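You operate a simulated robot arm through the tools that you are given. There is no shell and no other tool. Be economical: measure what you need, move in short steps, check, and stop when the job is done.

You run a simulated robot arm. Do the job below in one go: nothing can be reset, and whatever is moved stays where it is left.

TASK
Swap the grey roller in the line for the blue one from the holder.
Fine: the line is switched off; pull its red latch out and push it in again; the grey roller goes in the empty holder seat.

Only the result counts: the job must be done as asked and must still hold three seconds after the hand-in. Knocking over, shifting, dropping, spilling or breaking anything else fails it.

THE ROBOT
A 6-joint arm with a two-finger parallel gripper, fixed in place. Base frame: the origin is at the foot of the arm, x ahead of it, y to its left, z up. Readings come in mm, rad, newtons and seconds.
With the tool pointing down near the work surface it reaches from about 260 to 680 mm from the base axis. Its first joint turns from -1.152 to 1.152 rad. Payload 2.9 kg.
Tool frame: the origin (TCP) lies between the finger pads and is the grasp point; the fingertips stand 30 mm ahead of it; z points along the fingers, y is the line along which they close. Largest opening 110 mm; finger width 20, thickness 10; the body of the gripper, 48 by 112 mm, starts 55 mm behind the TCP.
Orientation is that of the tool frame in the base frame, as [roll, pitch, yaw] about the fixed x, y, z axes, in that order (R = Rz(yaw) Ry(pitch) Rx(roll)). With the fingers straight down and closing along the base's y, the tool's x points along the base's -x, its y along +y and its z along -z.

THE INTERFACE
- The arm moves only by the tool apply_moves. Its argument "plan" is a list that holds one entry, the list of rows, each a list of 7 numbers: the shift along the tool's x, y, z in mm, then the turn, a rotation vector about the tool's x, y, z in rad, then the finger opening in mm, from 0 to 110. In form: [[[dx, dy, dz, wx, wy, wz, gripper], ...]]. A call has 1 to 8 rows; each row shifts and turns the commanded pose from where the row before left it, along the tool's axes as they then stand. Each row takes 0.2 s and may step no farther than 50 mm and 0.15 rad from the row before; otherwise, or with a gripper value out of range, the whole call is refused. Where a pose cannot be reached the arm comes as near as it can. A force on the tool above 70 N (or 10 N above the force at the start of the call, whichever is more), or a blocked arm, ends the call early, and 0.2 s more pass. The fingers move at their own pace (about 108 mm/s each) and stop on an object; they squeeze with about 29 N. The grip force told is the motor's: it shows also when the fingers shut on nothing. Time passes only in rows, and 0.2 s behind the last, so rows that do not move let the fingers close. The reply holds the time, the measured pose of the TCP, the force on the tool along the base axes, the opening and the grip force, in the units named above and with some noise, with the torque about the TCP (base axes, N m) and any sound that the robot's microphone picked up.
- Cameras (640 x 400 px; columns grow to the right, rows downward): "scene" is fixed at [69.4, 430.2, 1380.2]; the picture's right is [-0.82, -0.57, 0.00], its down [-0.35, 0.51, -0.78] and it looks along [0.45, -0.64, -0.62] (base axes); focal length 311 px, centre (320, 200). "wrist" rides on the gripper at [72, 17, -103] in the tool frame; the picture's right is [-0.23, 0.97, 0.00], its down [-0.76, -0.18, -0.62] and it looks along [-0.61, -0.14, 0.78] (tool axes); focal length 222 px, centre (320, 200). There is no depth. A picture from a camera that has moved, and an enlarged one, comes with that camera's place and axes in the base frame and with its lens.
- snapshot(camera): a new picture of that camera. The clock stands still meanwhile.
- close_up(camera, box): a new picture of the part [left, top, right, bottom] of that camera's present view, enlarged. The clock stands still meanwhile.
- hand_in(): hands the job in; it is judged then, once.

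Go step by step. Nothing tells you positions but the pictures and the camera data: compare them with the known pose of the tool, close in by small moves and look again before you grip or let go. The budget is 120 turns and 64 pictures, counting those below and the enlarged ones. Unless the task says otherwise, let go and move clear before handing in, and close with one line.

The tools are called after "Call:" as a command line: name --argument value ..., lists and objects as JSON in quotes. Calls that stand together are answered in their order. apply_moves: Moves the arm, as the interface text tells. Its arguments: {"type":"object","properties":{"plan":{"type":"array","items":{"type":"array","items":{"type":"array","items":{"type":"number"}}}}},"required":["plan"]} The other tools are called the same way: snapshot (camera) takes a picture; close_up (camera, box) takes an enlarged picture of a part of a camera's view; hand_in () hands the job in.

At the start:

```text
t: 0.0
eef_pos: [442.2, -144.3, 940.9]
ee_rot: [3.141, -0.001, -3.141]
contact_force: [-0.6, -0.8, 0.4]
ft_torque: [-0.01, 0.0, -0.01]
gripper_width: 110.1
grasp_force: 0.2
```

scene: 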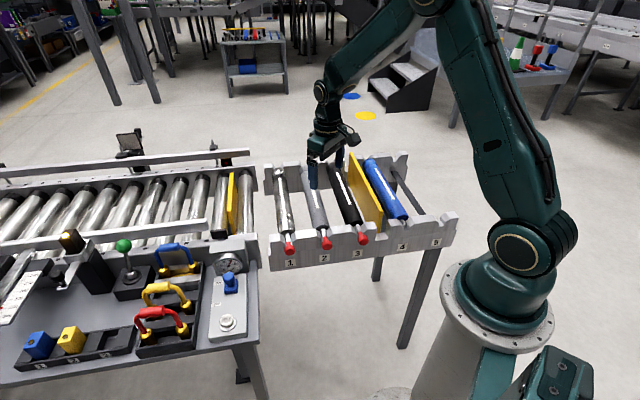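
wrist: 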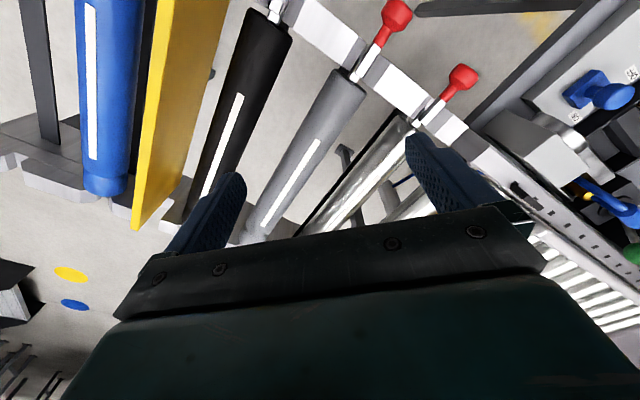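

I see a frame with seats labelled 1–5: rollers with red latches in 1–3, a yellow divider, then a blue roller in 4 and an empty seat 5. I'll enlarge the views before measuring.

Call:
close_up --camera "scene" --box '[250, 130, 470, 280]'

Call:
close_up --camera "wrist" --box '[0, 0, 520, 240]'

```text
2.67 times, centred on (360, 205) of scene
camera zoom: at [69.4, 430.2, 1380.2], right [-0.82, -0.57, 0.0], down [-0.35, 0.51, -0.78], along [0.45, -0.64, -0.62], focal length 830 px, centre (213, 187)
```

zoom: 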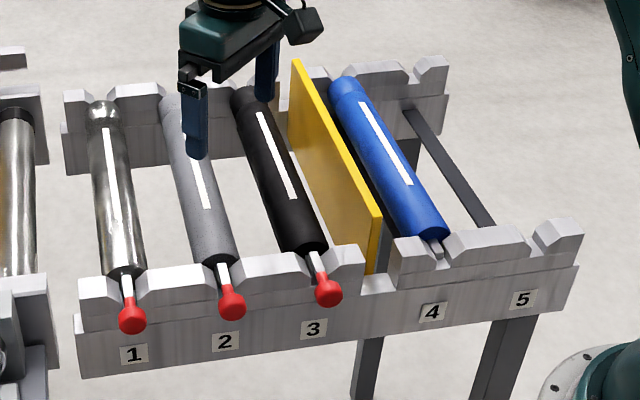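

```text
1.23 times, centred on (260, 120) of wrist
camera zoom: at [368.7, -128.2, 1044.8], right [0.23, 0.97, 0.0], down [0.76, -0.18, 0.62], along [0.61, -0.14, -0.78], focal length 273 px, centre (394, 298)
```

zoom: 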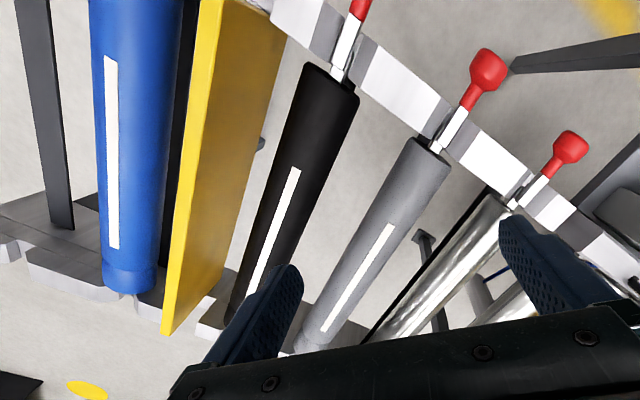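

The seats run along a line toward −x,−y. The roller axes lie at about (0.69, −0.72), at z ≈ 775. I'll turn the tool about 45° so the fingers close across the rollers, then measure again from above.

Call:
apply_moves --plan '[[[0, 0, 0, 0, 0, 0.133, 110], [0, 0, 0, 0, 0, 0.133, 110], [0, 0, 0, 0, 0, 0.133, 110], [0, 0, 0, 0, 0, 0.133, 110], [0, 0, 0, 0, 0, 0.133, 110], [0, 0, 0, 0, 0, 0.133, 110]]]'

Call:
snapshot --camera "wrist"

```text
t: 1.4
eef_pos: [441.8, -144.3, 942.1]
ee_rot: [3.141, 0.001, 2.342]
contact_force: [0.2, -0.4, 0.1]
ft_torque: [-0.01, 0.0, -0.02]
gripper_width: 109.9
grasp_force: 0.0
```

```text
59 pictures are left
camera wrist: at [402.8, -81.3, 1044.9], right [0.86, 0.52, 0.0], down [0.4, -0.67, 0.62], along [0.32, -0.53, -0.78], focal length 222 px, centre (320, 200)
```

wrist: 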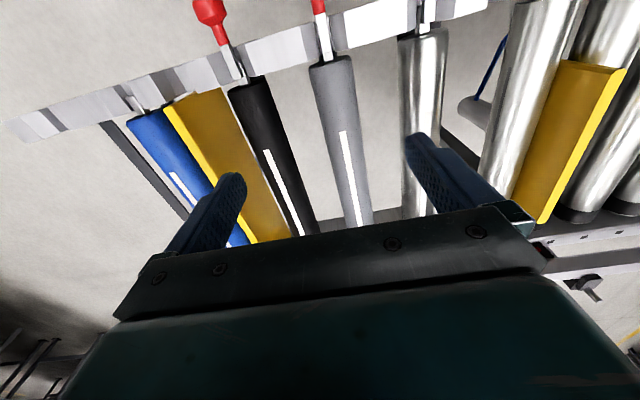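

The tool is now square to the rollers. I'll back toward the latch end and rise a little so the latches, shafts and seats come into view.

Call:
apply_moves --plan '[[[45, -20, 0, 0, 0, 0, 110], [45, -20, 0, 0, 0, 0, 110], [30, -20, 0, 0, 0, 0, 110], [0, 0, 0, 0, 0, 0, 110]]]'

Call:
snapshot --camera "wrist"

Call:
snapshot --camera "scene"

```text
t: 2.4
eef_pos: [314.4, -99.4, 941.4]
ee_rot: [3.142, 0.001, 2.344]
contact_force: [0.5, 0.9, 0.0]
ft_torque: [0.0, 0.01, 0.04]
gripper_width: 109.8
grasp_force: 0.0
```

```text
58 pictures are left
camera wrist: at [275.3, -36.7, 1046.6], right [0.86, 0.52, 0.0], down [0.4, -0.67, 0.62], along [0.32, -0.53, -0.78], focal length 222 px, centre (320, 200)
```

wrist: 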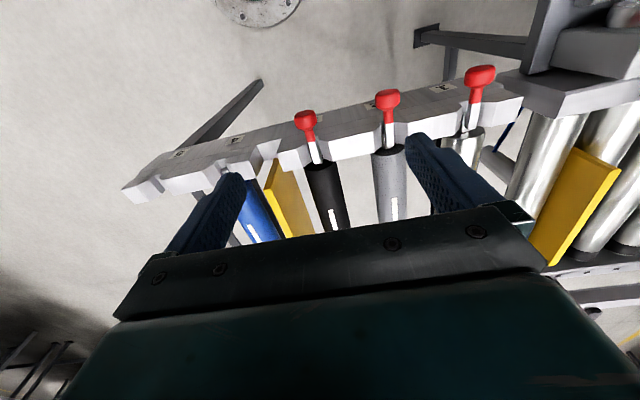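

```text
57 pictures are left
```

scene: 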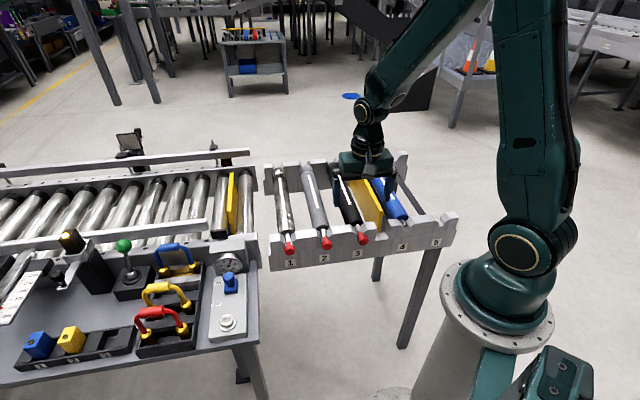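

The near rail and all three latch knobs are now in view. I'll enlarge both pictures for detail.

Call:
close_up --camera "wrist" --box '[270, 50, 530, 220]'

Call:
close_up --camera "scene" --box '[260, 190, 380, 280]'

Call:
close_up --camera "scene" --box '[255, 140, 375, 220]'

Call:
close_up --camera "scene" --box '[350, 140, 470, 260]'

```text
2.35 times, centred on (400, 135) of wrist
camera zoom: at [275.3, -36.7, 1046.6], right [0.86, 0.52, 0.0], down [0.4, -0.67, 0.62], along [0.32, -0.53, -0.78], focal length 523 px, centre (132, 353)
```

zoom: 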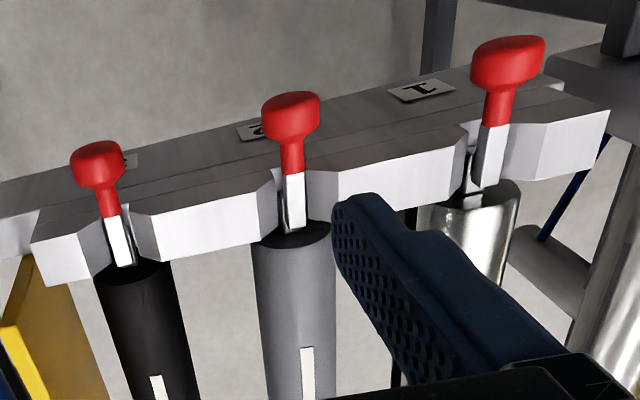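

```text
4.44 times, centred on (320, 235) of scene
camera zoom: at [69.4, 430.2, 1380.2], right [-0.82, -0.57, 0.0], down [-0.35, 0.51, -0.78], along [0.45, -0.64, -0.62], focal length 1384 px, centre (320, 44)
```

zoom: 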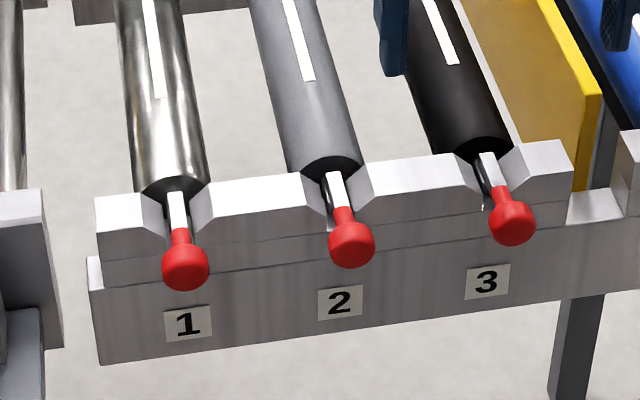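

```text
5.00 times, centred on (315, 180) of scene
camera zoom: at [69.4, 430.2, 1380.2], right [-0.82, -0.57, 0.0], down [-0.35, 0.51, -0.78], along [0.45, -0.64, -0.62], focal length 1557 px, centre (345, 300)
```

zoom: 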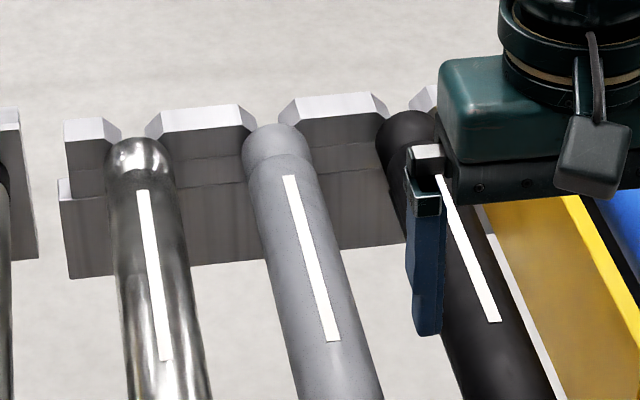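

```text
3.33 times, centred on (410, 200) of scene
camera zoom: at [69.4, 430.2, 1380.2], right [-0.82, -0.57, 0.0], down [-0.35, 0.51, -0.78], along [0.45, -0.64, -0.62], focal length 1038 px, centre (20, 200)
```

zoom: 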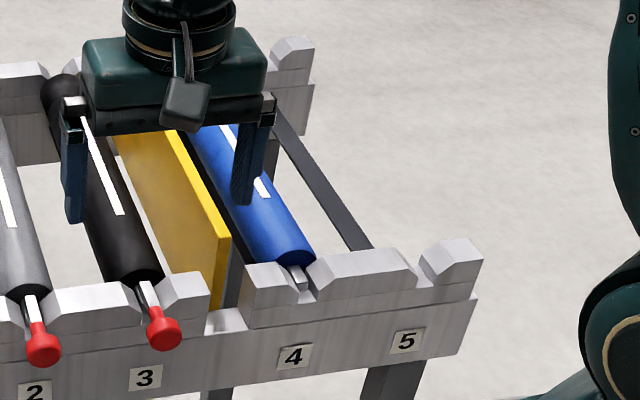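

Working frame: origin at the present TCP, a = tool +x (toward the latches), b = tool +y (toward seat 1). Knob 2 comes out at a≈−14, b≈77, z≈770, seats 1–3 are about 99 mm apart, and roller 2 runs from a≈−81 to −375. I'll approach above knob 2 and check.

Call:
apply_moves --plan '[[[-5, 40, 0, 0, 0, 0, 80], [-5, 37, 0, 0, 0, 0, 60], [0, 0, 45, 0, 0, 0, 60], [0, 0, 45, 0, 0, 0, 60], [0, 0, 0, 0, 0, 0, 60]]]'

Call:
snapshot --camera "wrist"

Call:
close_up --camera "scene" --box '[260, 170, 400, 280]'

```text
t: 3.6
eef_pos: [372.7, -52.3, 851.4]
ee_rot: [3.142, -0.001, 2.343]
contact_force: [0.2, 0.0, 0.2]
ft_torque: [-0.02, -0.01, -0.05]
gripper_width: 60.2
grasp_force: 0.0
```

```text
52 pictures are left
camera wrist: at [333.8, 9.9, 955.1], right [0.86, 0.52, 0.0], down [0.4, -0.67, 0.62], along [0.32, -0.53, -0.78], focal length 222 px, centre (320, 200)
```

wrist: 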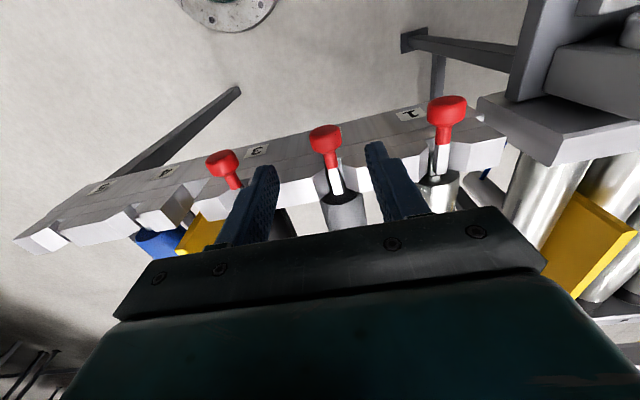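

```text
3.64 times, centred on (330, 225) of scene
camera zoom: at [69.4, 430.2, 1380.2], right [-0.82, -0.57, 0.0], down [-0.35, 0.51, -0.78], along [0.45, -0.64, -0.62], focal length 1132 px, centre (284, 109)
```

zoom: 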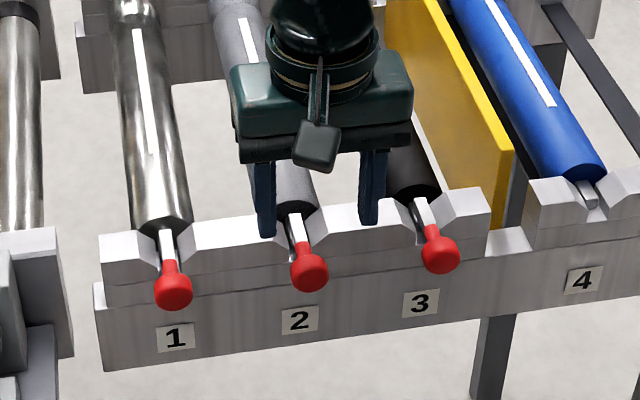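

Knob 2 is about (−5, +4) mm from the TCP in tool x/y, at z≈770. I'll shift over it, descend with the fingers outside the rail face, and close.

Call:
apply_moves --plan '[[[0, 4, 30, 0, 0, 0, 60], [0, 0, 25, 0, 0, 0, 60], [0, 0, 20, 0, 0, 0, 60], [0, 0, 0, 0, 0, 0, 60]]]'

Call:
snapshot --camera "wrist"

Call:
close_up --camera "scene" --box '[260, 190, 380, 280]'

```text
t: 4.6
eef_pos: [379.6, -50.6, 777.4]
ee_rot: [-3.141, 0.0, 2.344]
contact_force: [-0.4, -0.2, -0.5]
ft_torque: [0.06, 0.06, 0.03]
gripper_width: 59.9
grasp_force: 0.1
```

```text
50 pictures are left
camera wrist: at [339.2, 13.4, 880.1], right [0.86, 0.52, 0.0], down [0.4, -0.67, 0.62], along [0.32, -0.53, -0.78], focal length 222 px, centre (320, 200)
```

wrist: 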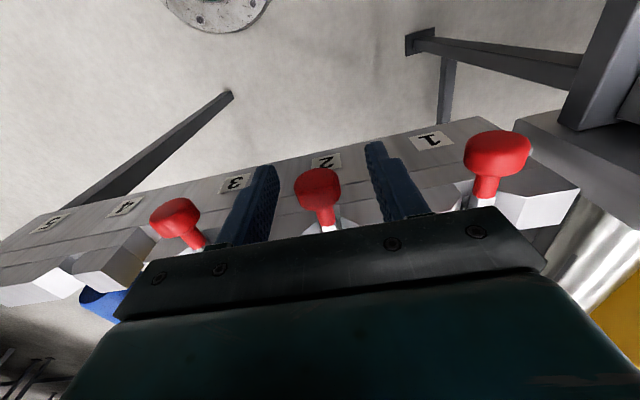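

```text
4.44 times, centred on (320, 235) of scene
camera zoom: at [69.4, 430.2, 1380.2], right [-0.82, -0.57, 0.0], down [-0.35, 0.51, -0.78], along [0.45, -0.64, -0.62], focal length 1384 px, centre (320, 44)
```

zoom: 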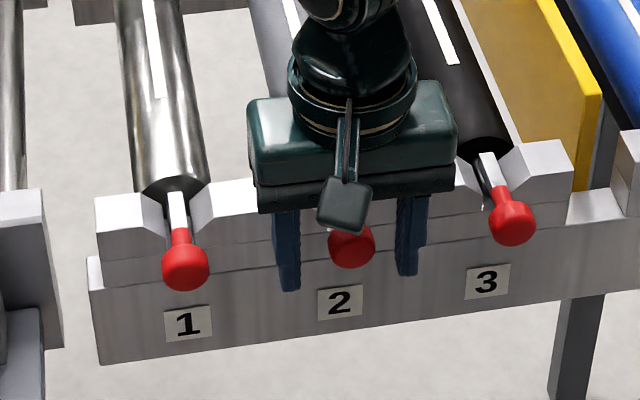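

The knob sits right at the TCP between the fingers. I'll close on it.

Call:
apply_moves --plan '[[[0, 0, 0, 0, 0, 0, 15], [0, 0, 0, 0, 0, 0, 15], [0, 0, 0, 0, 0, 0, 15]]]'

```text
t: 5.4
eef_pos: [376.3, -50.6, 776.6]
ee_rot: [-3.136, -0.001, 2.341]
contact_force: [-13.3, -16.0, 1.5]
ft_torque: [-0.31, -0.13, -0.28]
gripper_width: 27.0
grasp_force: 45.1
```

The grip holds at 27 mm, with a side load toward −b. I'll ease off that way and pull gently outward along a.

Call:
apply_moves --plan '[[[0, -3, 0, 0, 0, 0, 15], [5, 0, 0, 0, 0, 0, 15], [5, 0, 0, 0, 0, 0, 15], [5, 0, 0, 0, 0, 0, 15], [0, 0, 0, 0, 0, 0, 15]]]'

Call:
close_up --camera "scene" --box '[260, 190, 380, 280]'

```text
t: 6.6
eef_pos: [366.8, -43.3, 776.2]
ee_rot: [3.14, 0.0, 2.345]
contact_force: [2.3, 2.4, -22.9]
ft_torque: [-0.13, -0.21, 0.09]
gripper_width: 27.4
grasp_force: 44.8
```

```text
4.44 times, centred on (320, 235) of scene
camera zoom: at [69.7, 430.2, 1380.2], right [-0.82, -0.57, 0.0], down [-0.35, 0.51, -0.78], along [0.45, -0.64, -0.62], focal length 1384 px, centre (320, 44)
```

zoom: 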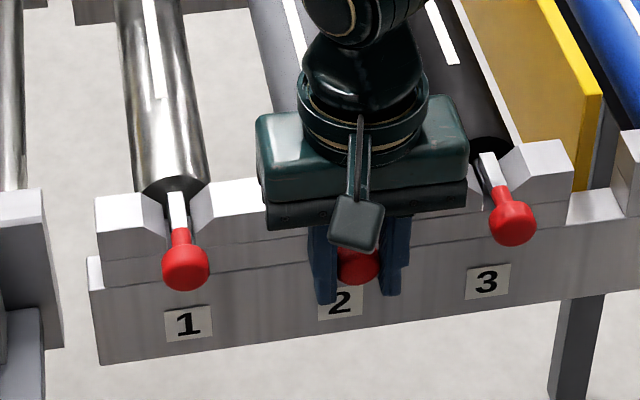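

The latch came out about 12 mm, but the tool feels a downward force of about 23 N, so the latch probably slides at a slight slope. I'll ease down while pulling and watch the force.

Call:
apply_moves --plan '[[[0, 0, 2, 0, 0, 0, 15], [4, 0, 1, 0, 0, 0, 15], [0, 0, 0, 0, 0, 0, 15]]]'

```text
t: 7.4
eef_pos: [365.5, -39.0, 775.1]
ee_rot: [3.137, 0.004, 2.345]
contact_force: [0.1, 0.8, 38.4]
ft_torque: [-0.41, -0.41, 0.0]
gripper_width: 27.8
grasp_force: 44.7
```

That was too far down, so the latch is roughly horizontal. I'll come up 2 mm and keep pulling level.

Call:
apply_moves --plan '[[[0, 0, -2, 0, 0, 0, 15], [5, 0, 0, 0, 0, 0, 15], [5, 0, 0, 0, 0, 0, 15], [0, 0, 0, 0, 0, 0, 15]]]'

Call:
close_up --camera "scene" --box '[260, 190, 380, 280]'

```text
t: 8.4
eef_pos: [360.0, -34.7, 774.8]
ee_rot: [3.14, 0.007, 2.343]
contact_force: [17.4, -17.6, -9.5]
ft_torque: [-0.09, -0.14, 0.02]
gripper_width: 27.2
grasp_force: 45.0
```

```text
4.44 times, centred on (320, 235) of scene
camera zoom: at [69.8, 429.8, 1380.3], right [-0.82, -0.57, 0.0], down [-0.35, 0.51, -0.78], along [0.45, -0.64, -0.62], focal length 1384 px, centre (320, 44)
```

zoom: 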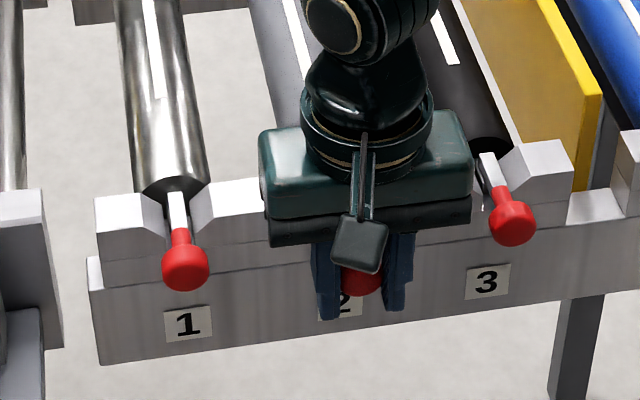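

The latch is out about 23 mm and pushes back with 25 N, which may be its end stop. One more small pull will tell.

Call:
apply_moves --plan '[[[3, 0, 0, 0, 0, 0, 15], [0, 0, 0, 0, 0, 0, 15]]]'

```text
t: 9.0
eef_pos: [357.0, -30.8, 775.7]
ee_rot: [3.141, 0.007, 2.342]
contact_force: [17.1, -17.9, -10.3]
ft_torque: [-0.04, -0.03, 0.04]
gripper_width: 26.0
grasp_force: 45.5
```

It moved another 5 mm at the same force while the opening shrank slightly, so either the latch slides with friction or my grip is slipping. I'll look.

Call:
close_up --camera "wrist" --box '[200, 120, 460, 260]'

Call:
close_up --camera "scene" --box '[290, 220, 360, 280]'

```text
2.46 times, centred on (330, 190) of wrist
camera zoom: at [317.4, 31.6, 879.4], right [0.86, 0.52, 0.0], down [0.4, -0.67, 0.63], along [0.32, -0.54, -0.78], focal length 547 px, centre (295, 225)
```

zoom: 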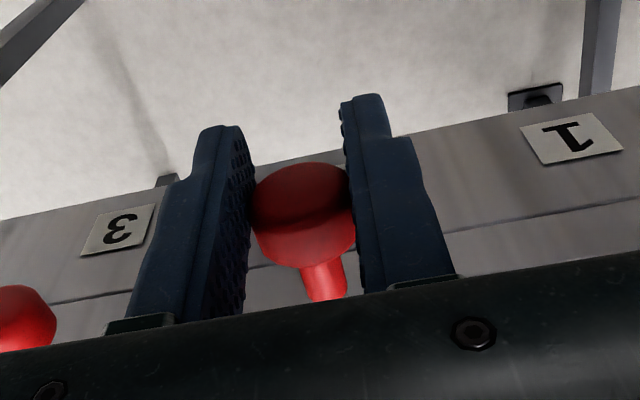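

```text
6.67 times, centred on (325, 250) of scene
camera zoom: at [69.9, 429.8, 1380.3], right [-0.82, -0.57, 0.0], down [-0.35, 0.51, -0.78], along [0.45, -0.64, -0.62], focal length 2076 px, centre (287, -133)
```

zoom: 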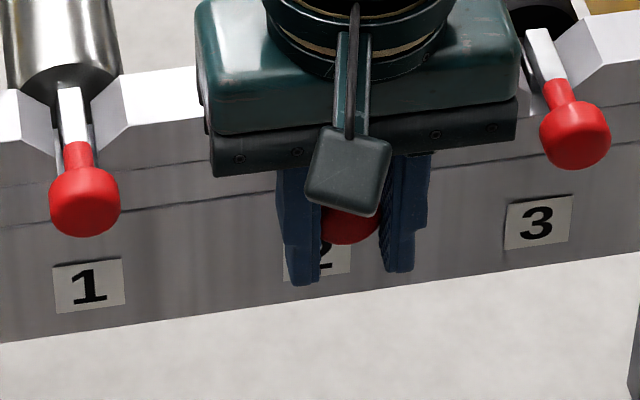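

The grip slipped about 5 mm on the knob, so the latch is at its outer stop, about 22 mm out. I'll let go, rise, and check that it stays there and frees the shaft.

Call:
apply_moves --plan '[[[0, 0, 0, 0, 0, 0, 60], [0, 0, 0, 0, 0, 0, 60], [0, 0, -30, 0, 0, 0, 60], [0, 0, -45, 0, 0, 0, 60], [0, 0, -45, 0, 0, 0, 60], [0, 0, -45, 0, 0, 0, 100], [0, 0, 0, 0, 0, 0, 110]]]'

Call:
snapshot --camera "wrist"

Call:
close_up --camera "scene" --box '[260, 190, 380, 280]'

```text
t: 10.6
eef_pos: [354.7, -32.7, 941.7]
ee_rot: [-3.141, 0.0, 2.344]
contact_force: [0.9, -0.1, -0.1]
ft_torque: [0.0, 0.01, 0.01]
gripper_width: 110.1
grasp_force: 0.2
```

```text
44 pictures are left
camera wrist: at [315.4, 30.9, 1044.3], right [0.86, 0.52, 0.0], down [0.41, -0.67, 0.62], along [0.32, -0.53, -0.78], focal length 222 px, centre (320, 200)
```

wrist: 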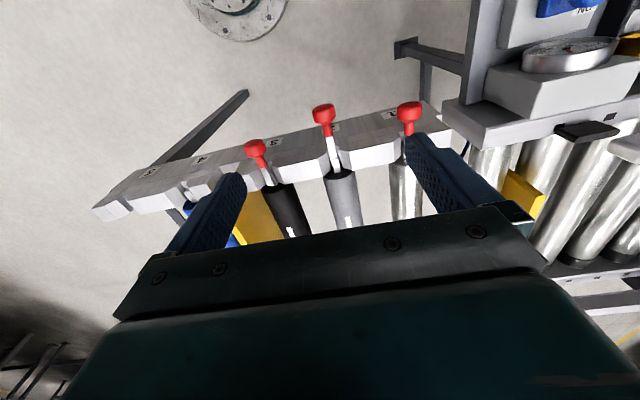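

```text
4.44 times, centred on (320, 235) of scene
camera zoom: at [69.4, 430.2, 1380.2], right [-0.82, -0.57, 0.0], down [-0.35, 0.51, -0.78], along [0.45, -0.64, -0.62], focal length 1384 px, centre (320, 44)
```

zoom: 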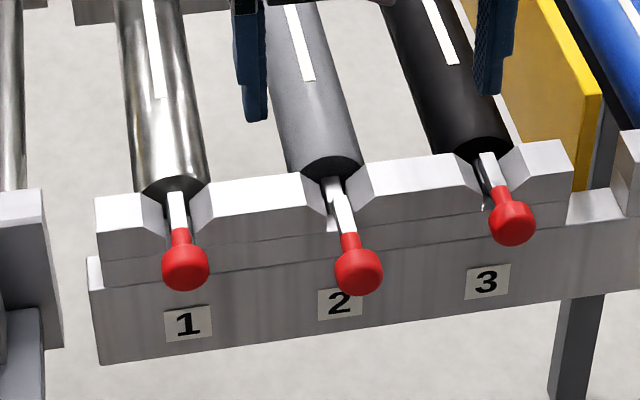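

The latch stays out and the shaft end now shows in the notch. I'll check at higher zoom that it is fully clear.

Call:
close_up --camera "scene" --box '[305, 215, 350, 260]'

Call:
close_up --camera "wrist" --box '[280, 80, 400, 220]'

```text
8.89 times, centred on (328, 238) of scene
camera zoom: at [69.4, 430.2, 1380.2], right [-0.82, -0.57, 0.0], down [-0.35, 0.51, -0.78], along [0.45, -0.64, -0.62], focal length 2768 px, centre (253, -133)
```

zoom: 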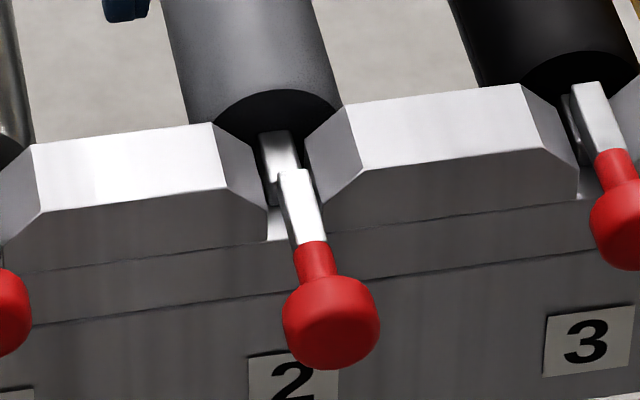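

```text
2.86 times, centred on (340, 150) of wrist
camera zoom: at [315.4, 30.9, 1044.3], right [0.86, 0.52, 0.0], down [0.41, -0.67, 0.62], along [0.32, -0.53, -0.78], focal length 635 px, centre (263, 343)
```

zoom: 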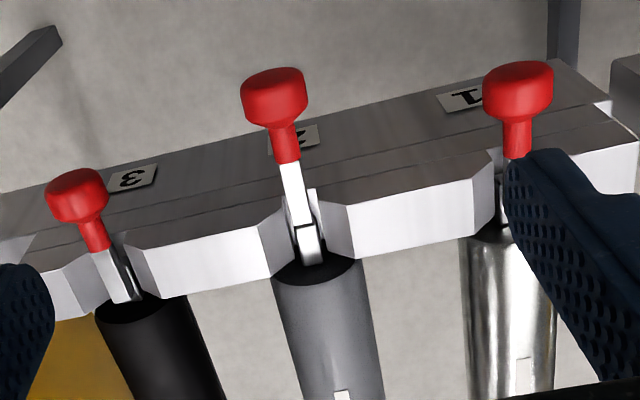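

The latch looks clear: its bar ends just outside the shaft end. Next I'll move over the middle of the grey roller to find its far end and pick the grasp point.

Call:
apply_moves --plan '[[[-50, 0, 0, 0, 0, 0, 110], [-50, 0, 0, 0, 0, 0, 110], [-50, 0, 0, 0, 0, 0, 110], [-50, 0, 0, 0, 0, 0, 110], [-50, 2, 0, 0, 0, 0, 110], [0, 0, 0, 0, 0, 0, 110]]]'

Call:
snapshot --camera "wrist"

```text
t: 12.0
eef_pos: [531.8, -207.4, 936.3]
ee_rot: [3.14, 0.0, 2.343]
contact_force: [0.7, 0.2, 0.0]
ft_torque: [0.0, -0.01, 0.0]
gripper_width: 110.0
grasp_force: 0.1
```

```text
40 pictures are left
camera wrist: at [493.0, -144.2, 1040.2], right [0.86, 0.52, 0.0], down [0.41, -0.67, 0.62], along [0.32, -0.53, -0.78], focal length 222 px, centre (320, 200)
```

wrist: 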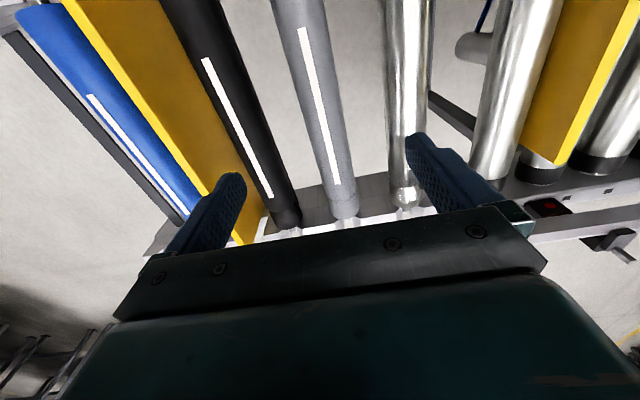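

Roller 2's strip is centred at a≈−243, which matches the mid-length of the roller, and it lies directly under the TCP sideways. I'll shift −14 in x, set the opening to 80 so the fingers drop mid-gap, and descend.

Call:
apply_moves --plan '[[[-14, 0, 20, 0, 0, 0, 80], [0, 0, 40, 0, 0, 0, 80], [0, 0, 35, 0, 0, 0, 80], [0, 0, 0, 0, 0, 0, 80]]]'

Call:
snapshot --camera "wrist"

```text
t: 13.0
eef_pos: [541.9, -215.3, 842.7]
ee_rot: [3.14, 0.001, 2.345]
contact_force: [0.2, 0.2, -0.2]
ft_torque: [0.02, 0.0, 0.0]
gripper_width: 80.2
grasp_force: 0.0
```

```text
39 pictures are left
camera wrist: at [502.1, -151.2, 945.7], right [0.86, 0.52, 0.0], down [0.4, -0.67, 0.62], along [0.32, -0.53, -0.78], focal length 222 px, centre (320, 200)
```

wrist: 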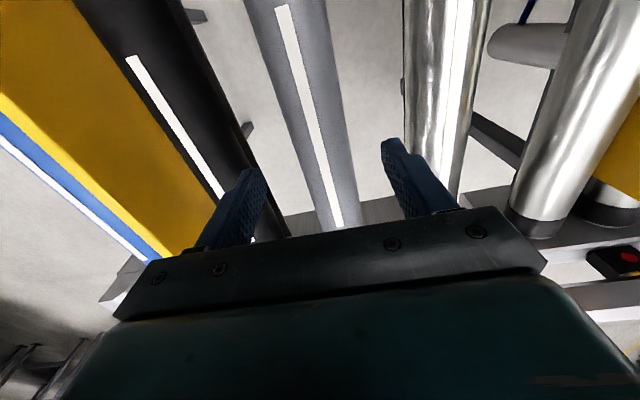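

The strip is about 2 mm toward −y and the axis is turned by about 0.01 rad. I'll correct both, descend to roller height, and close.

Call:
apply_moves --plan '[[[0, -2, 30, 0, 0, 0.01, 80], [0, 0, 30, 0, 0, 0, 80], [0, 0, 10, 0, 0, 0, 80], [0, 0, 0, 0, 0, 0, 80]]]'

Call:
apply_moves --plan '[[[0, 0, 0, 0, 0, 0, 30], [0, 0, 0, 0, 0, 0, 30], [0, 0, 0, 0, 0, 0, 30]]]'

```text
t: 14.0
eef_pos: [542.1, -217.5, 774.0]
ee_rot: [-3.141, -0.001, 2.334]
contact_force: [-0.8, 1.0, 0.3]
ft_torque: [-0.01, 0.0, 0.02]
gripper_width: 80.1
grasp_force: 0.1
```

```text
t: 14.8
eef_pos: [540.9, -216.2, 773.8]
ee_rot: [3.141, 0.0, 2.334]
contact_force: [0.7, -0.8, -0.3]
ft_torque: [-0.11, -0.12, 0.25]
gripper_width: 49.5
grasp_force: 29.0
```

Gripped cleanly at 49.5 mm, with the seat‑2 pose about (541.5, −216.5, 774). I'll lift gently and watch the force.

Call:
apply_moves --plan '[[[0, 0, -5, 0, 0, 0, 30], [0, 0, -10, 0, 0, 0, 30], [0, 0, -10, 0, 0, 0, 30], [0, 0, 0, 0, 0, 0, 30]]]'

Call:
close_up --camera "scene" --box '[250, 150, 390, 270]'

```text
t: 15.8
eef_pos: [542.0, -217.2, 802.5]
ee_rot: [3.141, 0.001, 2.335]
contact_force: [-3.3, 1.3, 9.2]
ft_torque: [0.06, 0.12, 0.61]
gripper_width: 35.6
grasp_force: 28.6
```

```text
3.33 times, centred on (320, 210) of scene
camera zoom: at [69.1, 430.3, 1380.2], right [-0.82, -0.57, 0.0], down [-0.35, 0.51, -0.78], along [0.45, -0.64, -0.62], focal length 1038 px, centre (320, 167)
```

zoom: 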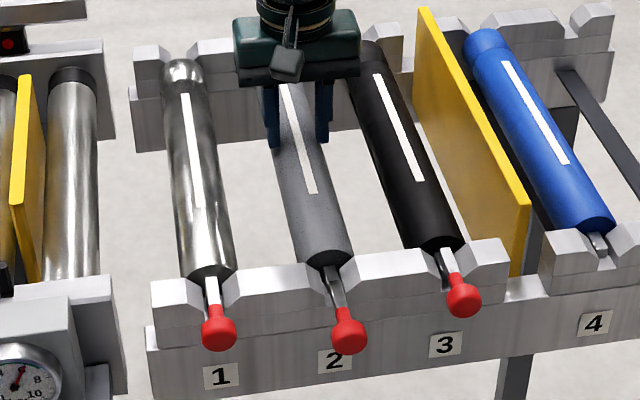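

The fingers slid up to 35.6 mm, so the roller didn't come up; something still holds it. I'll open, rise clear of it, and inspect the near end and the latch.

Call:
apply_moves --plan '[[[0, 0, 0, 0, 0, 0, 80], [0, 0, 0, 0, 0, 0, 80]]]'

Call:
close_up --camera "scene" --box '[305, 215, 350, 260]'

Call:
close_up --camera "scene" --box '[270, 145, 350, 195]'

```text
t: 16.4
eef_pos: [542.0, -218.8, 799.8]
ee_rot: [-3.141, 0.0, 2.333]
contact_force: [0.0, -0.6, 0.1]
ft_torque: [-0.02, 0.0, -0.04]
gripper_width: 80.2
grasp_force: 0.0
```

```text
8.89 times, centred on (328, 238) of scene
camera zoom: at [69.4, 430.2, 1380.2], right [-0.82, -0.57, 0.0], down [-0.35, 0.51, -0.78], along [0.45, -0.64, -0.62], focal length 2768 px, centre (253, -133)
```

zoom: 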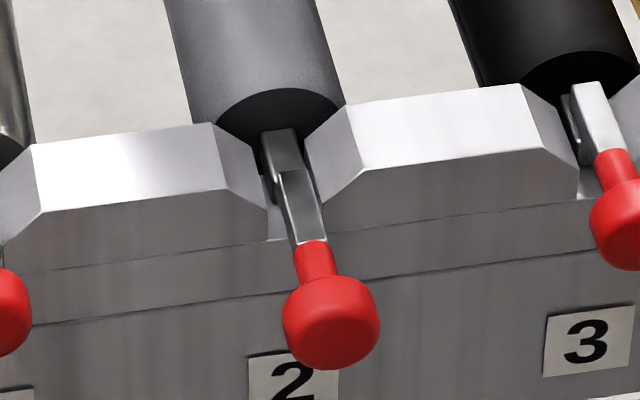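

```text
8.00 times, centred on (310, 170) of scene
camera zoom: at [69.4, 430.2, 1380.2], right [-0.82, -0.57, 0.0], down [-0.35, 0.51, -0.78], along [0.45, -0.64, -0.62], focal length 2491 px, centre (400, 440)
```

zoom: 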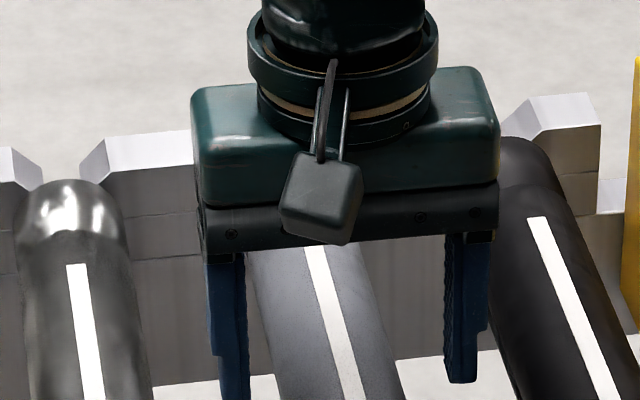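

The roller is not being released; the latch bar may still overlap the shaft end. I'll go back to the latch and look from close by, offset to one side.

Call:
apply_moves --plan '[[[0, 0, -45, 0, 0, -0.01, 80], [0, 0, -45, 0, 0, 0, 80], [50, 0, 0, 0, 0, 0, 60], [50, 0, 0, 0, 0, 0, 60], [50, -15, 0, 0, 0, 0, 60], [50, -15, 0, 0, 0, 0, 60], [45, -15, 30, 0, 0, 0, 60], [0, 0, 30, 0, 0, 0, 60]]]'

Call:
snapshot --camera "wrist"

```text
refused: row 5 steps farther than a row can; nothing moved
```

```text
35 pictures are left
camera wrist: at [502.3, -154.7, 904.1], right [0.86, 0.51, 0.0], down [0.4, -0.67, 0.62], along [0.32, -0.54, -0.78], focal length 222 px, centre (320, 200)
```

wrist: 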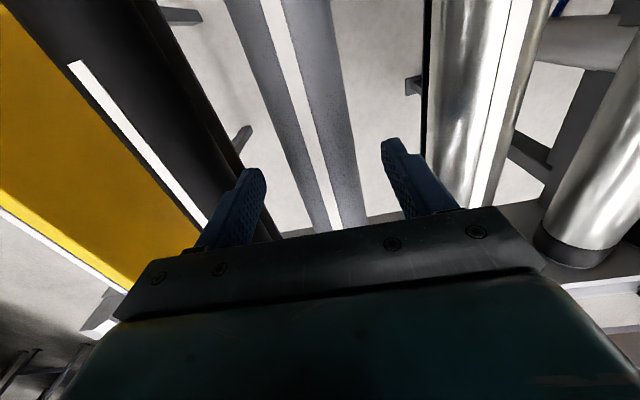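

The call was refused because one row's step was too long. I'll resend it with shorter steps.

Call:
apply_moves --plan '[[[0, 0, -45, 0, 0, -0.01, 80], [0, 0, -45, 0, 0, 0, 80], [50, 0, 0, 0, 0, 0, 60], [50, 0, 0, 0, 0, 0, 60], [45, -15, 0, 0, 0, 0, 60], [45, -15, 0, 0, 0, 0, 60], [40, -10, 20, 0, 0, 0, 60], [10, 0, 40, 0, 0, 0, 60]]]'

Call:
snapshot --camera "wrist"

```text
t: 18.2
eef_pos: [345.4, -73.6, 829.2]
ee_rot: [-3.141, 0.0, 2.344]
contact_force: [-0.3, 0.8, 0.0]
ft_torque: [0.02, 0.04, -0.01]
gripper_width: 59.8
grasp_force: 0.0
```

```text
34 pictures are left
camera wrist: at [305.3, -11.5, 932.6], right [0.86, 0.52, 0.0], down [0.4, -0.67, 0.62], along [0.32, -0.53, -0.78], focal length 222 px, centre (320, 200)
```

wrist: 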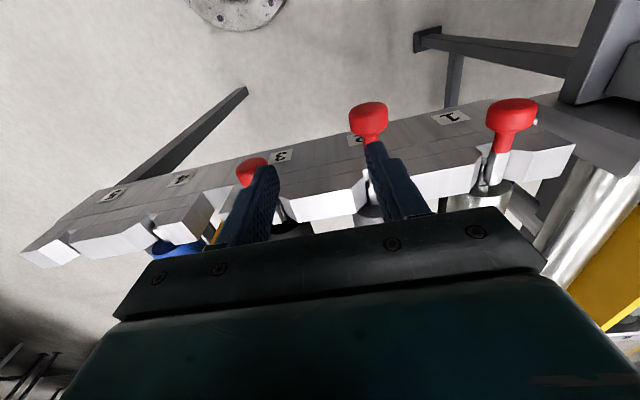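

A finger blocks the view, so I'll centre over knob 2, where I need to be for a re-grip anyway.

Call:
apply_moves --plan '[[[8, 38, 0, 0, 0, 0, 80], [0, 0, 0, 0, 0, 0, 80]]]'

Call:
close_up --camera "wrist" --box '[260, 80, 380, 220]'

```text
t: 18.8
eef_pos: [367.1, -43.5, 829.9]
ee_rot: [-3.14, -0.001, 2.343]
contact_force: [0.1, -0.5, 0.9]
ft_torque: [-0.02, -0.03, -0.04]
gripper_width: 80.2
grasp_force: 0.1
```

```text
2.86 times, centred on (320, 150) of wrist
camera zoom: at [326.8, 20.9, 932.7], right [0.86, 0.52, 0.0], down [0.4, -0.67, 0.62], along [0.32, -0.53, -0.78], focal length 635 px, centre (320, 343)
```

zoom: 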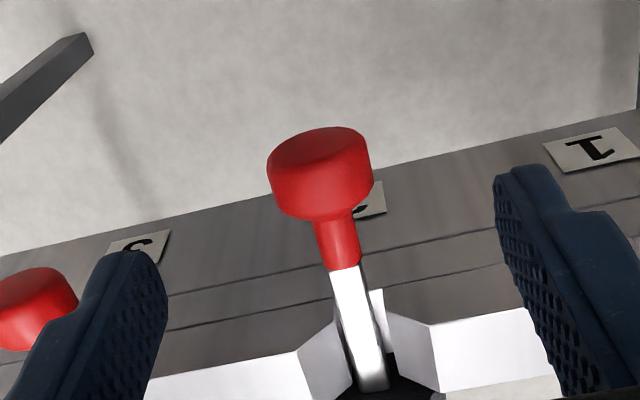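

The knob is at a≈7, 20 mm out. For a positive hold I'll grip the neck behind the knob's head, with the pads between head and rail, and pull against the head.

Call:
apply_moves --plan '[[[-17, 1, 0, 0, 0, 0, 60], [0, 0, 30, 0, 0, 0, 60], [0, 0, 24, 0, 0, 0, 60], [0, 0, 0, 0, 0, 0, 60], [0, 0, 0, 0, 0, 0, 5], [0, 0, 0, 0, 0, 0, 5], [0, 0, 0, 0, 0, 0, 5]]]'

Call:
close_up --camera "wrist" --box '[260, 100, 380, 220]'

```text
t: 20.4
eef_pos: [379.8, -55.4, 776.5]
ee_rot: [3.141, 0.008, 2.343]
contact_force: [10.6, -21.7, -9.5]
ft_torque: [-0.16, -0.33, 0.91]
gripper_width: 11.8
grasp_force: 44.9
```

```text
3.33 times, centred on (320, 160) of wrist
camera zoom: at [340.3, 8.6, 879.2], right [0.86, 0.52, 0.0], down [0.4, -0.67, 0.63], along [0.33, -0.54, -0.78], focal length 740 px, centre (320, 333)
```

zoom: 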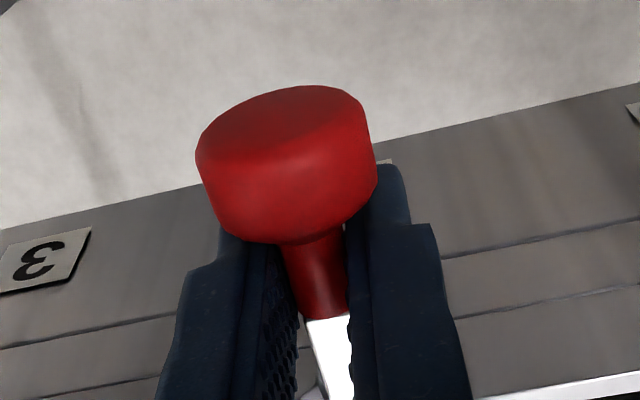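

The pads hold the neck behind the head. I'll pull outward in small steps.

Call:
apply_moves --plan '[[[3, 0, 0, 0, 0, 0, 5], [3, 0, 0, 0, 0, 0, 5], [0, 0, 0, 0, 0, 0, 5]]]'

```text
t: 21.2
eef_pos: [379.7, -54.7, 776.3]
ee_rot: [-3.139, 0.021, 2.337]
contact_force: [30.1, -43.6, -33.3]
ft_torque: [0.4, -0.01, 0.98]
gripper_width: 11.5
grasp_force: 45.2
```

At 53 N it does not move, so the latch is at its hard stop, fully out. I'll relax, release, and re-grip the roller lower, then lift slowly while watching the force.

Call:
apply_moves --plan '[[[-6, 0, 0, 0, 0, 0, 5], [-3, 0, 0, 0, 0, 0, 60], [0, 0, 0, 0, 0, 0, 60], [0, 0, -40, 0, 0, 0, 60], [0, 0, -40, 0, 0, 0, 60], [0, 0, 0, 0, 0, 0, 80]]]'

Call:
close_up --camera "scene" --box '[305, 215, 350, 260]'

```text
t: 22.6
eef_pos: [379.5, -54.0, 855.6]
ee_rot: [3.141, -0.002, 2.345]
contact_force: [0.1, 0.2, -0.3]
ft_torque: [0.03, -0.01, 0.0]
gripper_width: 80.1
grasp_force: 0.1
```

```text
8.89 times, centred on (328, 238) of scene
camera zoom: at [69.4, 430.2, 1380.2], right [-0.82, -0.57, 0.0], down [-0.35, 0.51, -0.78], along [0.45, -0.64, -0.62], focal length 2768 px, centre (253, -133)
```

zoom: 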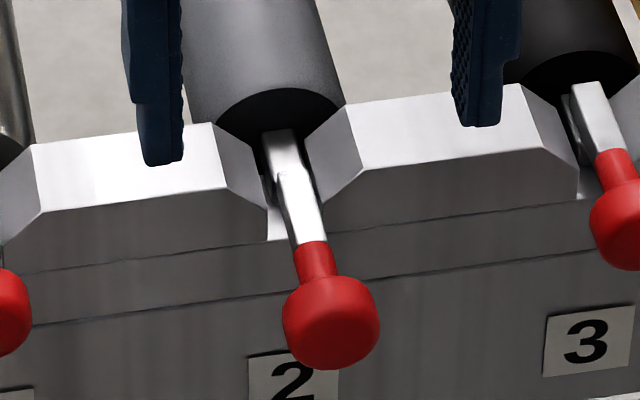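

The picture shows the shaft and bar ends meeting, which agrees with the latch at its stop. I'll return over the roller and grip lower, at TCP z ≈ 758.

Call:
apply_moves --plan '[[[-46, 1, 0, 0, 0, 0, 80], [-46, 1, 0, 0, 0, 0, 80], [-46, 0, 0, 0, 0, 0, 80], [-46, 0, 0, 0, 0, 0, 80], [-46, 0, 0, 0, 0, 0.01, 80], [0, 0, 45, 0, 0, 0, 80], [0, 0, 45, 0, 0, 0, 80], [0, 0, 7, 0, 0, 0, 80]]]'

Call:
apply_moves --plan '[[[0, 0, 0, 0, 0, 0, 80], [0, 0, 0, 0, 0, 0, 20], [0, 0, 0, 0, 0, 0, 20], [0, 0, 0, 0, 0, 0, 20]]]'

Call:
apply_moves --plan '[[[0, 0, -2, 0, 0, 0, 20], [0, 0, -2, 0, 0, 0, 20]]]'

```text
t: 24.4
eef_pos: [543.1, -219.4, 758.6]
ee_rot: [-3.141, 0.0, 2.333]
contact_force: [0.0, -0.2, 0.2]
ft_torque: [0.02, 0.04, -0.03]
gripper_width: 80.0
grasp_force: 0.1
```

```text
t: 25.4
eef_pos: [542.2, -219.5, 758.7]
ee_rot: [3.141, 0.001, 2.335]
contact_force: [1.4, 0.8, 0.1]
ft_torque: [-0.19, -0.1, 0.26]
gripper_width: 49.9
grasp_force: 29.7
```

```text
t: 26.0
eef_pos: [541.6, -219.7, 762.7]
ee_rot: [-3.141, 0.0, 2.334]
contact_force: [0.5, 0.1, -5.7]
ft_torque: [0.01, 0.02, 0.06]
gripper_width: 49.6
grasp_force: 29.1
```

After a 4 mm lift the load is 5.7 N with no torque, which looks like free weight. I'll continue slowly.

Call:
apply_moves --plan '[[[0, 0, -4, 0, 0, 0, 20], [0, 0, -4, 0, 0, 0, 20], [0, 0, 0, 0, 0, 0, 20]]]'

Call:
close_up --camera "scene" --box '[250, 150, 390, 270]'

```text
t: 26.8
eef_pos: [541.3, -218.8, 771.4]
ee_rot: [-3.141, -0.002, 2.334]
contact_force: [3.8, 2.4, -6.8]
ft_torque: [0.21, 0.14, 0.77]
gripper_width: 49.6
grasp_force: 28.9
```

```text
3.33 times, centred on (320, 210) of scene
camera zoom: at [69.6, 430.2, 1380.2], right [-0.82, -0.57, 0.0], down [-0.35, 0.51, -0.78], along [0.45, -0.64, -0.62], focal length 1038 px, centre (320, 167)
```

zoom: 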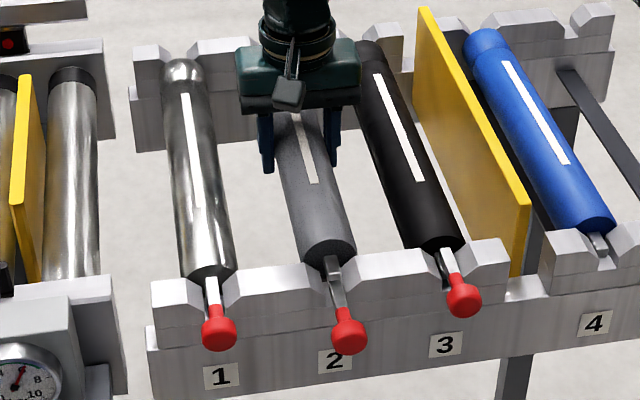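

The near end of the roller has risen. I'll keep lifting in small steps.

Call:
apply_moves --plan '[[[0, 0, -5, 0, 0, 0, 20], [0, 0, -5, 0, 0, 0, 20], [0, 0, -5, 0, 0, 0, 20], [0, 0, 0, 0, 0, 0, 20]]]'

Call:
close_up --camera "scene" --box '[250, 150, 390, 270]'

```text
t: 27.8
eef_pos: [541.6, -219.5, 785.6]
ee_rot: [-3.141, 0.001, 2.334]
contact_force: [-0.4, 0.0, -6.5]
ft_torque: [-0.01, 0.03, 0.02]
gripper_width: 49.3
grasp_force: 28.8
```

```text
3.33 times, centred on (320, 210) of scene
camera zoom: at [69.5, 430.1, 1380.2], right [-0.82, -0.57, 0.0], down [-0.35, 0.51, -0.78], along [0.45, -0.64, -0.62], focal length 1038 px, centre (320, 167)
```

zoom: 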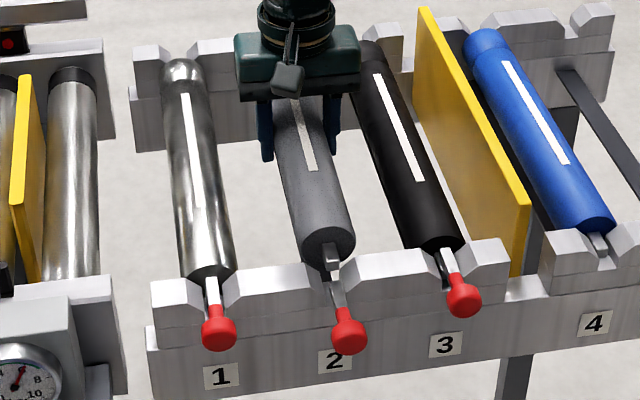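

The grey roller is free and balanced (6.5 N, no torque). I'll lift it well above the divider before moving sideways.

Call:
apply_moves --plan '[[[0, 0, -15, 0, 0, 0, 20], [0, 0, -20, 0, 0, 0, 20], [0, 0, -25, 0, 0, 0, 20], [0, 0, -25, 0, 0, 0, 20], [0, 0, -25, 0, 0, 0, 20], [0, 0, -15, 0, 0, 0, 20], [0, 0, 0, 0, 0, 0, 20]]]'

Call:
apply_moves --plan '[[[0, -20, 0, 0, 0, 0, 20], [0, -35, 0, 0, 0, 0, 20], [0, -35, 0, 0, 0, 0, 20], [0, -35, 0, 0, 0, 0, 20], [0, -35, 0, 0, 0, 0, 20], [0, -35, 0, 0, 0, 0, 20], [0, -20, 0, 0, 0, 0, 20], [0, 0, 0, 0, 0, 0, 20]]]'

Call:
snapshot --camera "wrist"

Call:
snapshot --camera "scene"

```text
t: 29.4
eef_pos: [541.7, -219.3, 910.5]
ee_rot: [3.141, 0.001, 2.333]
contact_force: [0.2, 1.2, -4.9]
ft_torque: [0.04, -0.01, 0.04]
gripper_width: 49.6
grasp_force: 29.2
```

```text
t: 31.2
eef_pos: [386.6, -369.3, 909.7]
ee_rot: [-3.14, 0.001, 2.333]
contact_force: [0.1, -0.3, -5.7]
ft_torque: [0.03, 0.03, -0.01]
gripper_width: 49.6
grasp_force: 28.8
```

```text
28 pictures are left
camera wrist: at [348.2, -306.3, 1013.8], right [0.86, 0.51, 0.0], down [0.4, -0.67, 0.62], along [0.32, -0.54, -0.78], focal length 222 px, centre (320, 200)
```

wrist: 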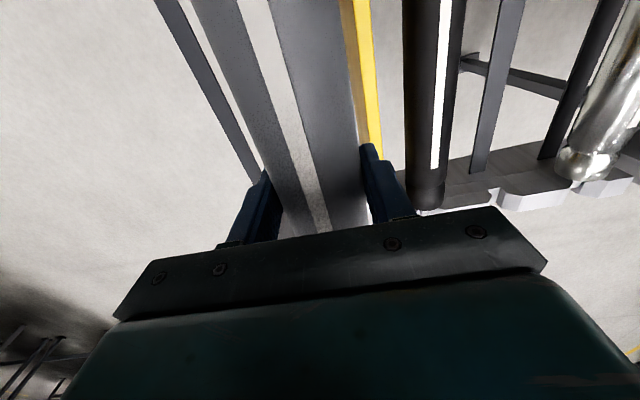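

```text
27 pictures are left
```

scene: 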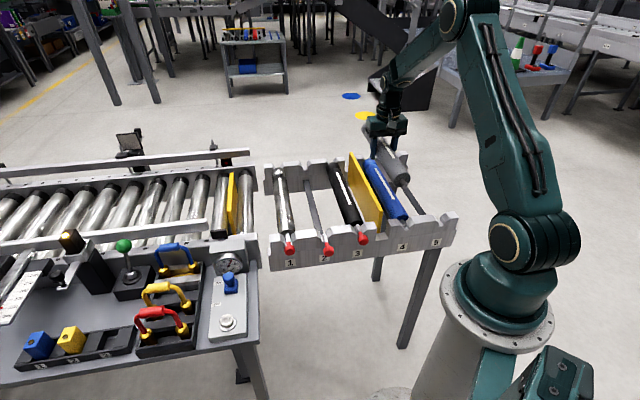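

I'm over the holder, but the held roller hides it. I'll slide toward the latch end at this height to see seat 5's notch in the near rail, with knobs 2 and 3 as references.

Call:
apply_moves --plan '[[[20, 0, 0, 0, 0, 0, 20], [35, -10, 0, 0, 0, 0, 20], [35, 0, 0, 0, 0, 0, 20], [30, 0, 0, 0, 0, 0, 20], [15, 0, 0, 0, 0, 0, 20], [0, 0, 0, 0, 0, 0, 20]]]'

Call:
snapshot --camera "wrist"

```text
t: 32.6
eef_pos: [286.7, -279.2, 908.6]
ee_rot: [-3.141, 0.001, 2.334]
contact_force: [0.1, 0.0, -5.9]
ft_torque: [0.0, 0.02, -0.03]
gripper_width: 49.3
grasp_force: 28.9
```

```text
26 pictures are left
camera wrist: at [248.3, -215.4, 1012.7], right [0.86, 0.51, 0.0], down [0.4, -0.67, 0.62], along [0.32, -0.54, -0.78], focal length 222 px, centre (320, 200)
```

wrist: 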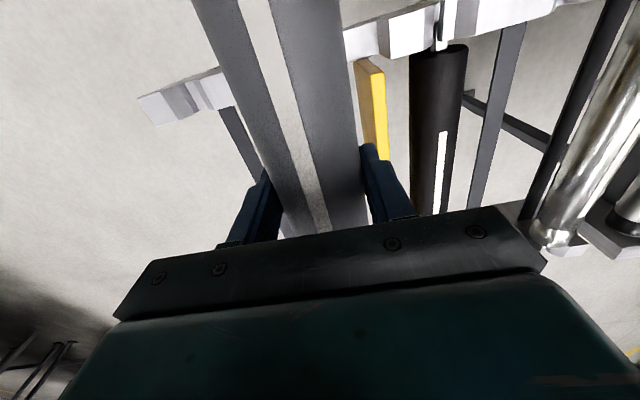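

Call:
close_up --camera "wrist" --box '[130, 0, 530, 140]'

```text
1.60 times, centred on (330, 70) of wrist
camera zoom: at [248.3, -215.4, 1012.7], right [0.86, 0.51, 0.0], down [0.4, -0.67, 0.62], along [0.32, -0.54, -0.78], focal length 355 px, centre (304, 408)
```

zoom: 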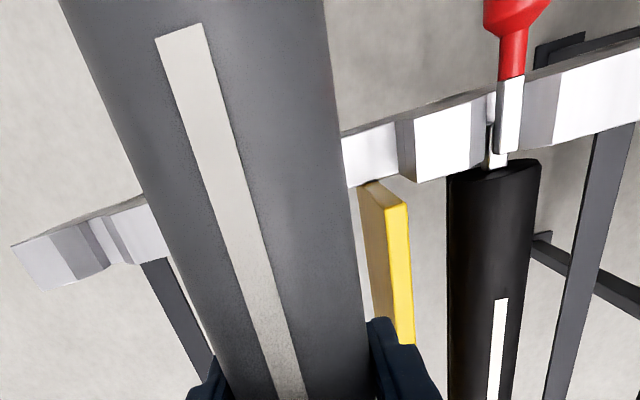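

Call:
close_up --camera "wrist" --box '[130, 60, 240, 140]'

Call:
close_up --camera "scene" --box '[380, 195, 470, 265]'

```text
5.00 times, centred on (185, 100) of wrist
camera zoom: at [248.3, -215.4, 1012.7], right [0.86, 0.51, 0.0], down [0.4, -0.67, 0.62], along [0.32, -0.54, -0.78], focal length 1111 px, centre (995, 700)
```

zoom: 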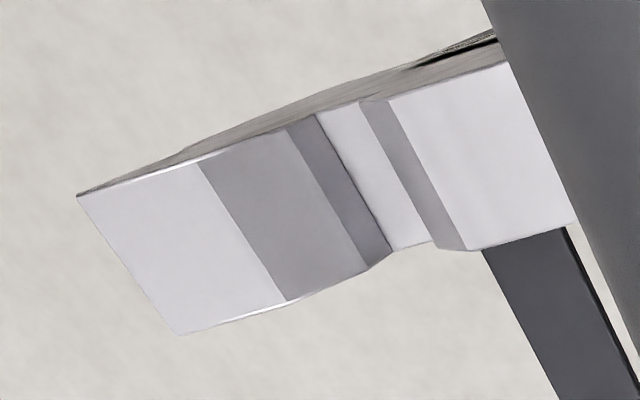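

```text
5.71 times, centred on (425, 230) of scene
camera zoom: at [69.4, 430.1, 1380.2], right [-0.82, -0.57, 0.0], down [-0.35, 0.51, -0.78], along [0.45, -0.64, -0.62], focal length 1779 px, centre (-280, 29)
```

zoom: 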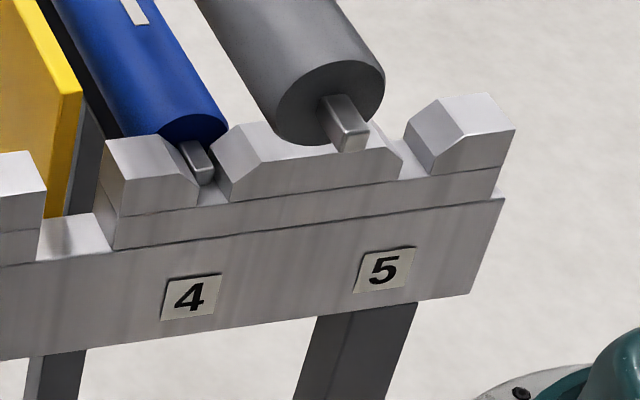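

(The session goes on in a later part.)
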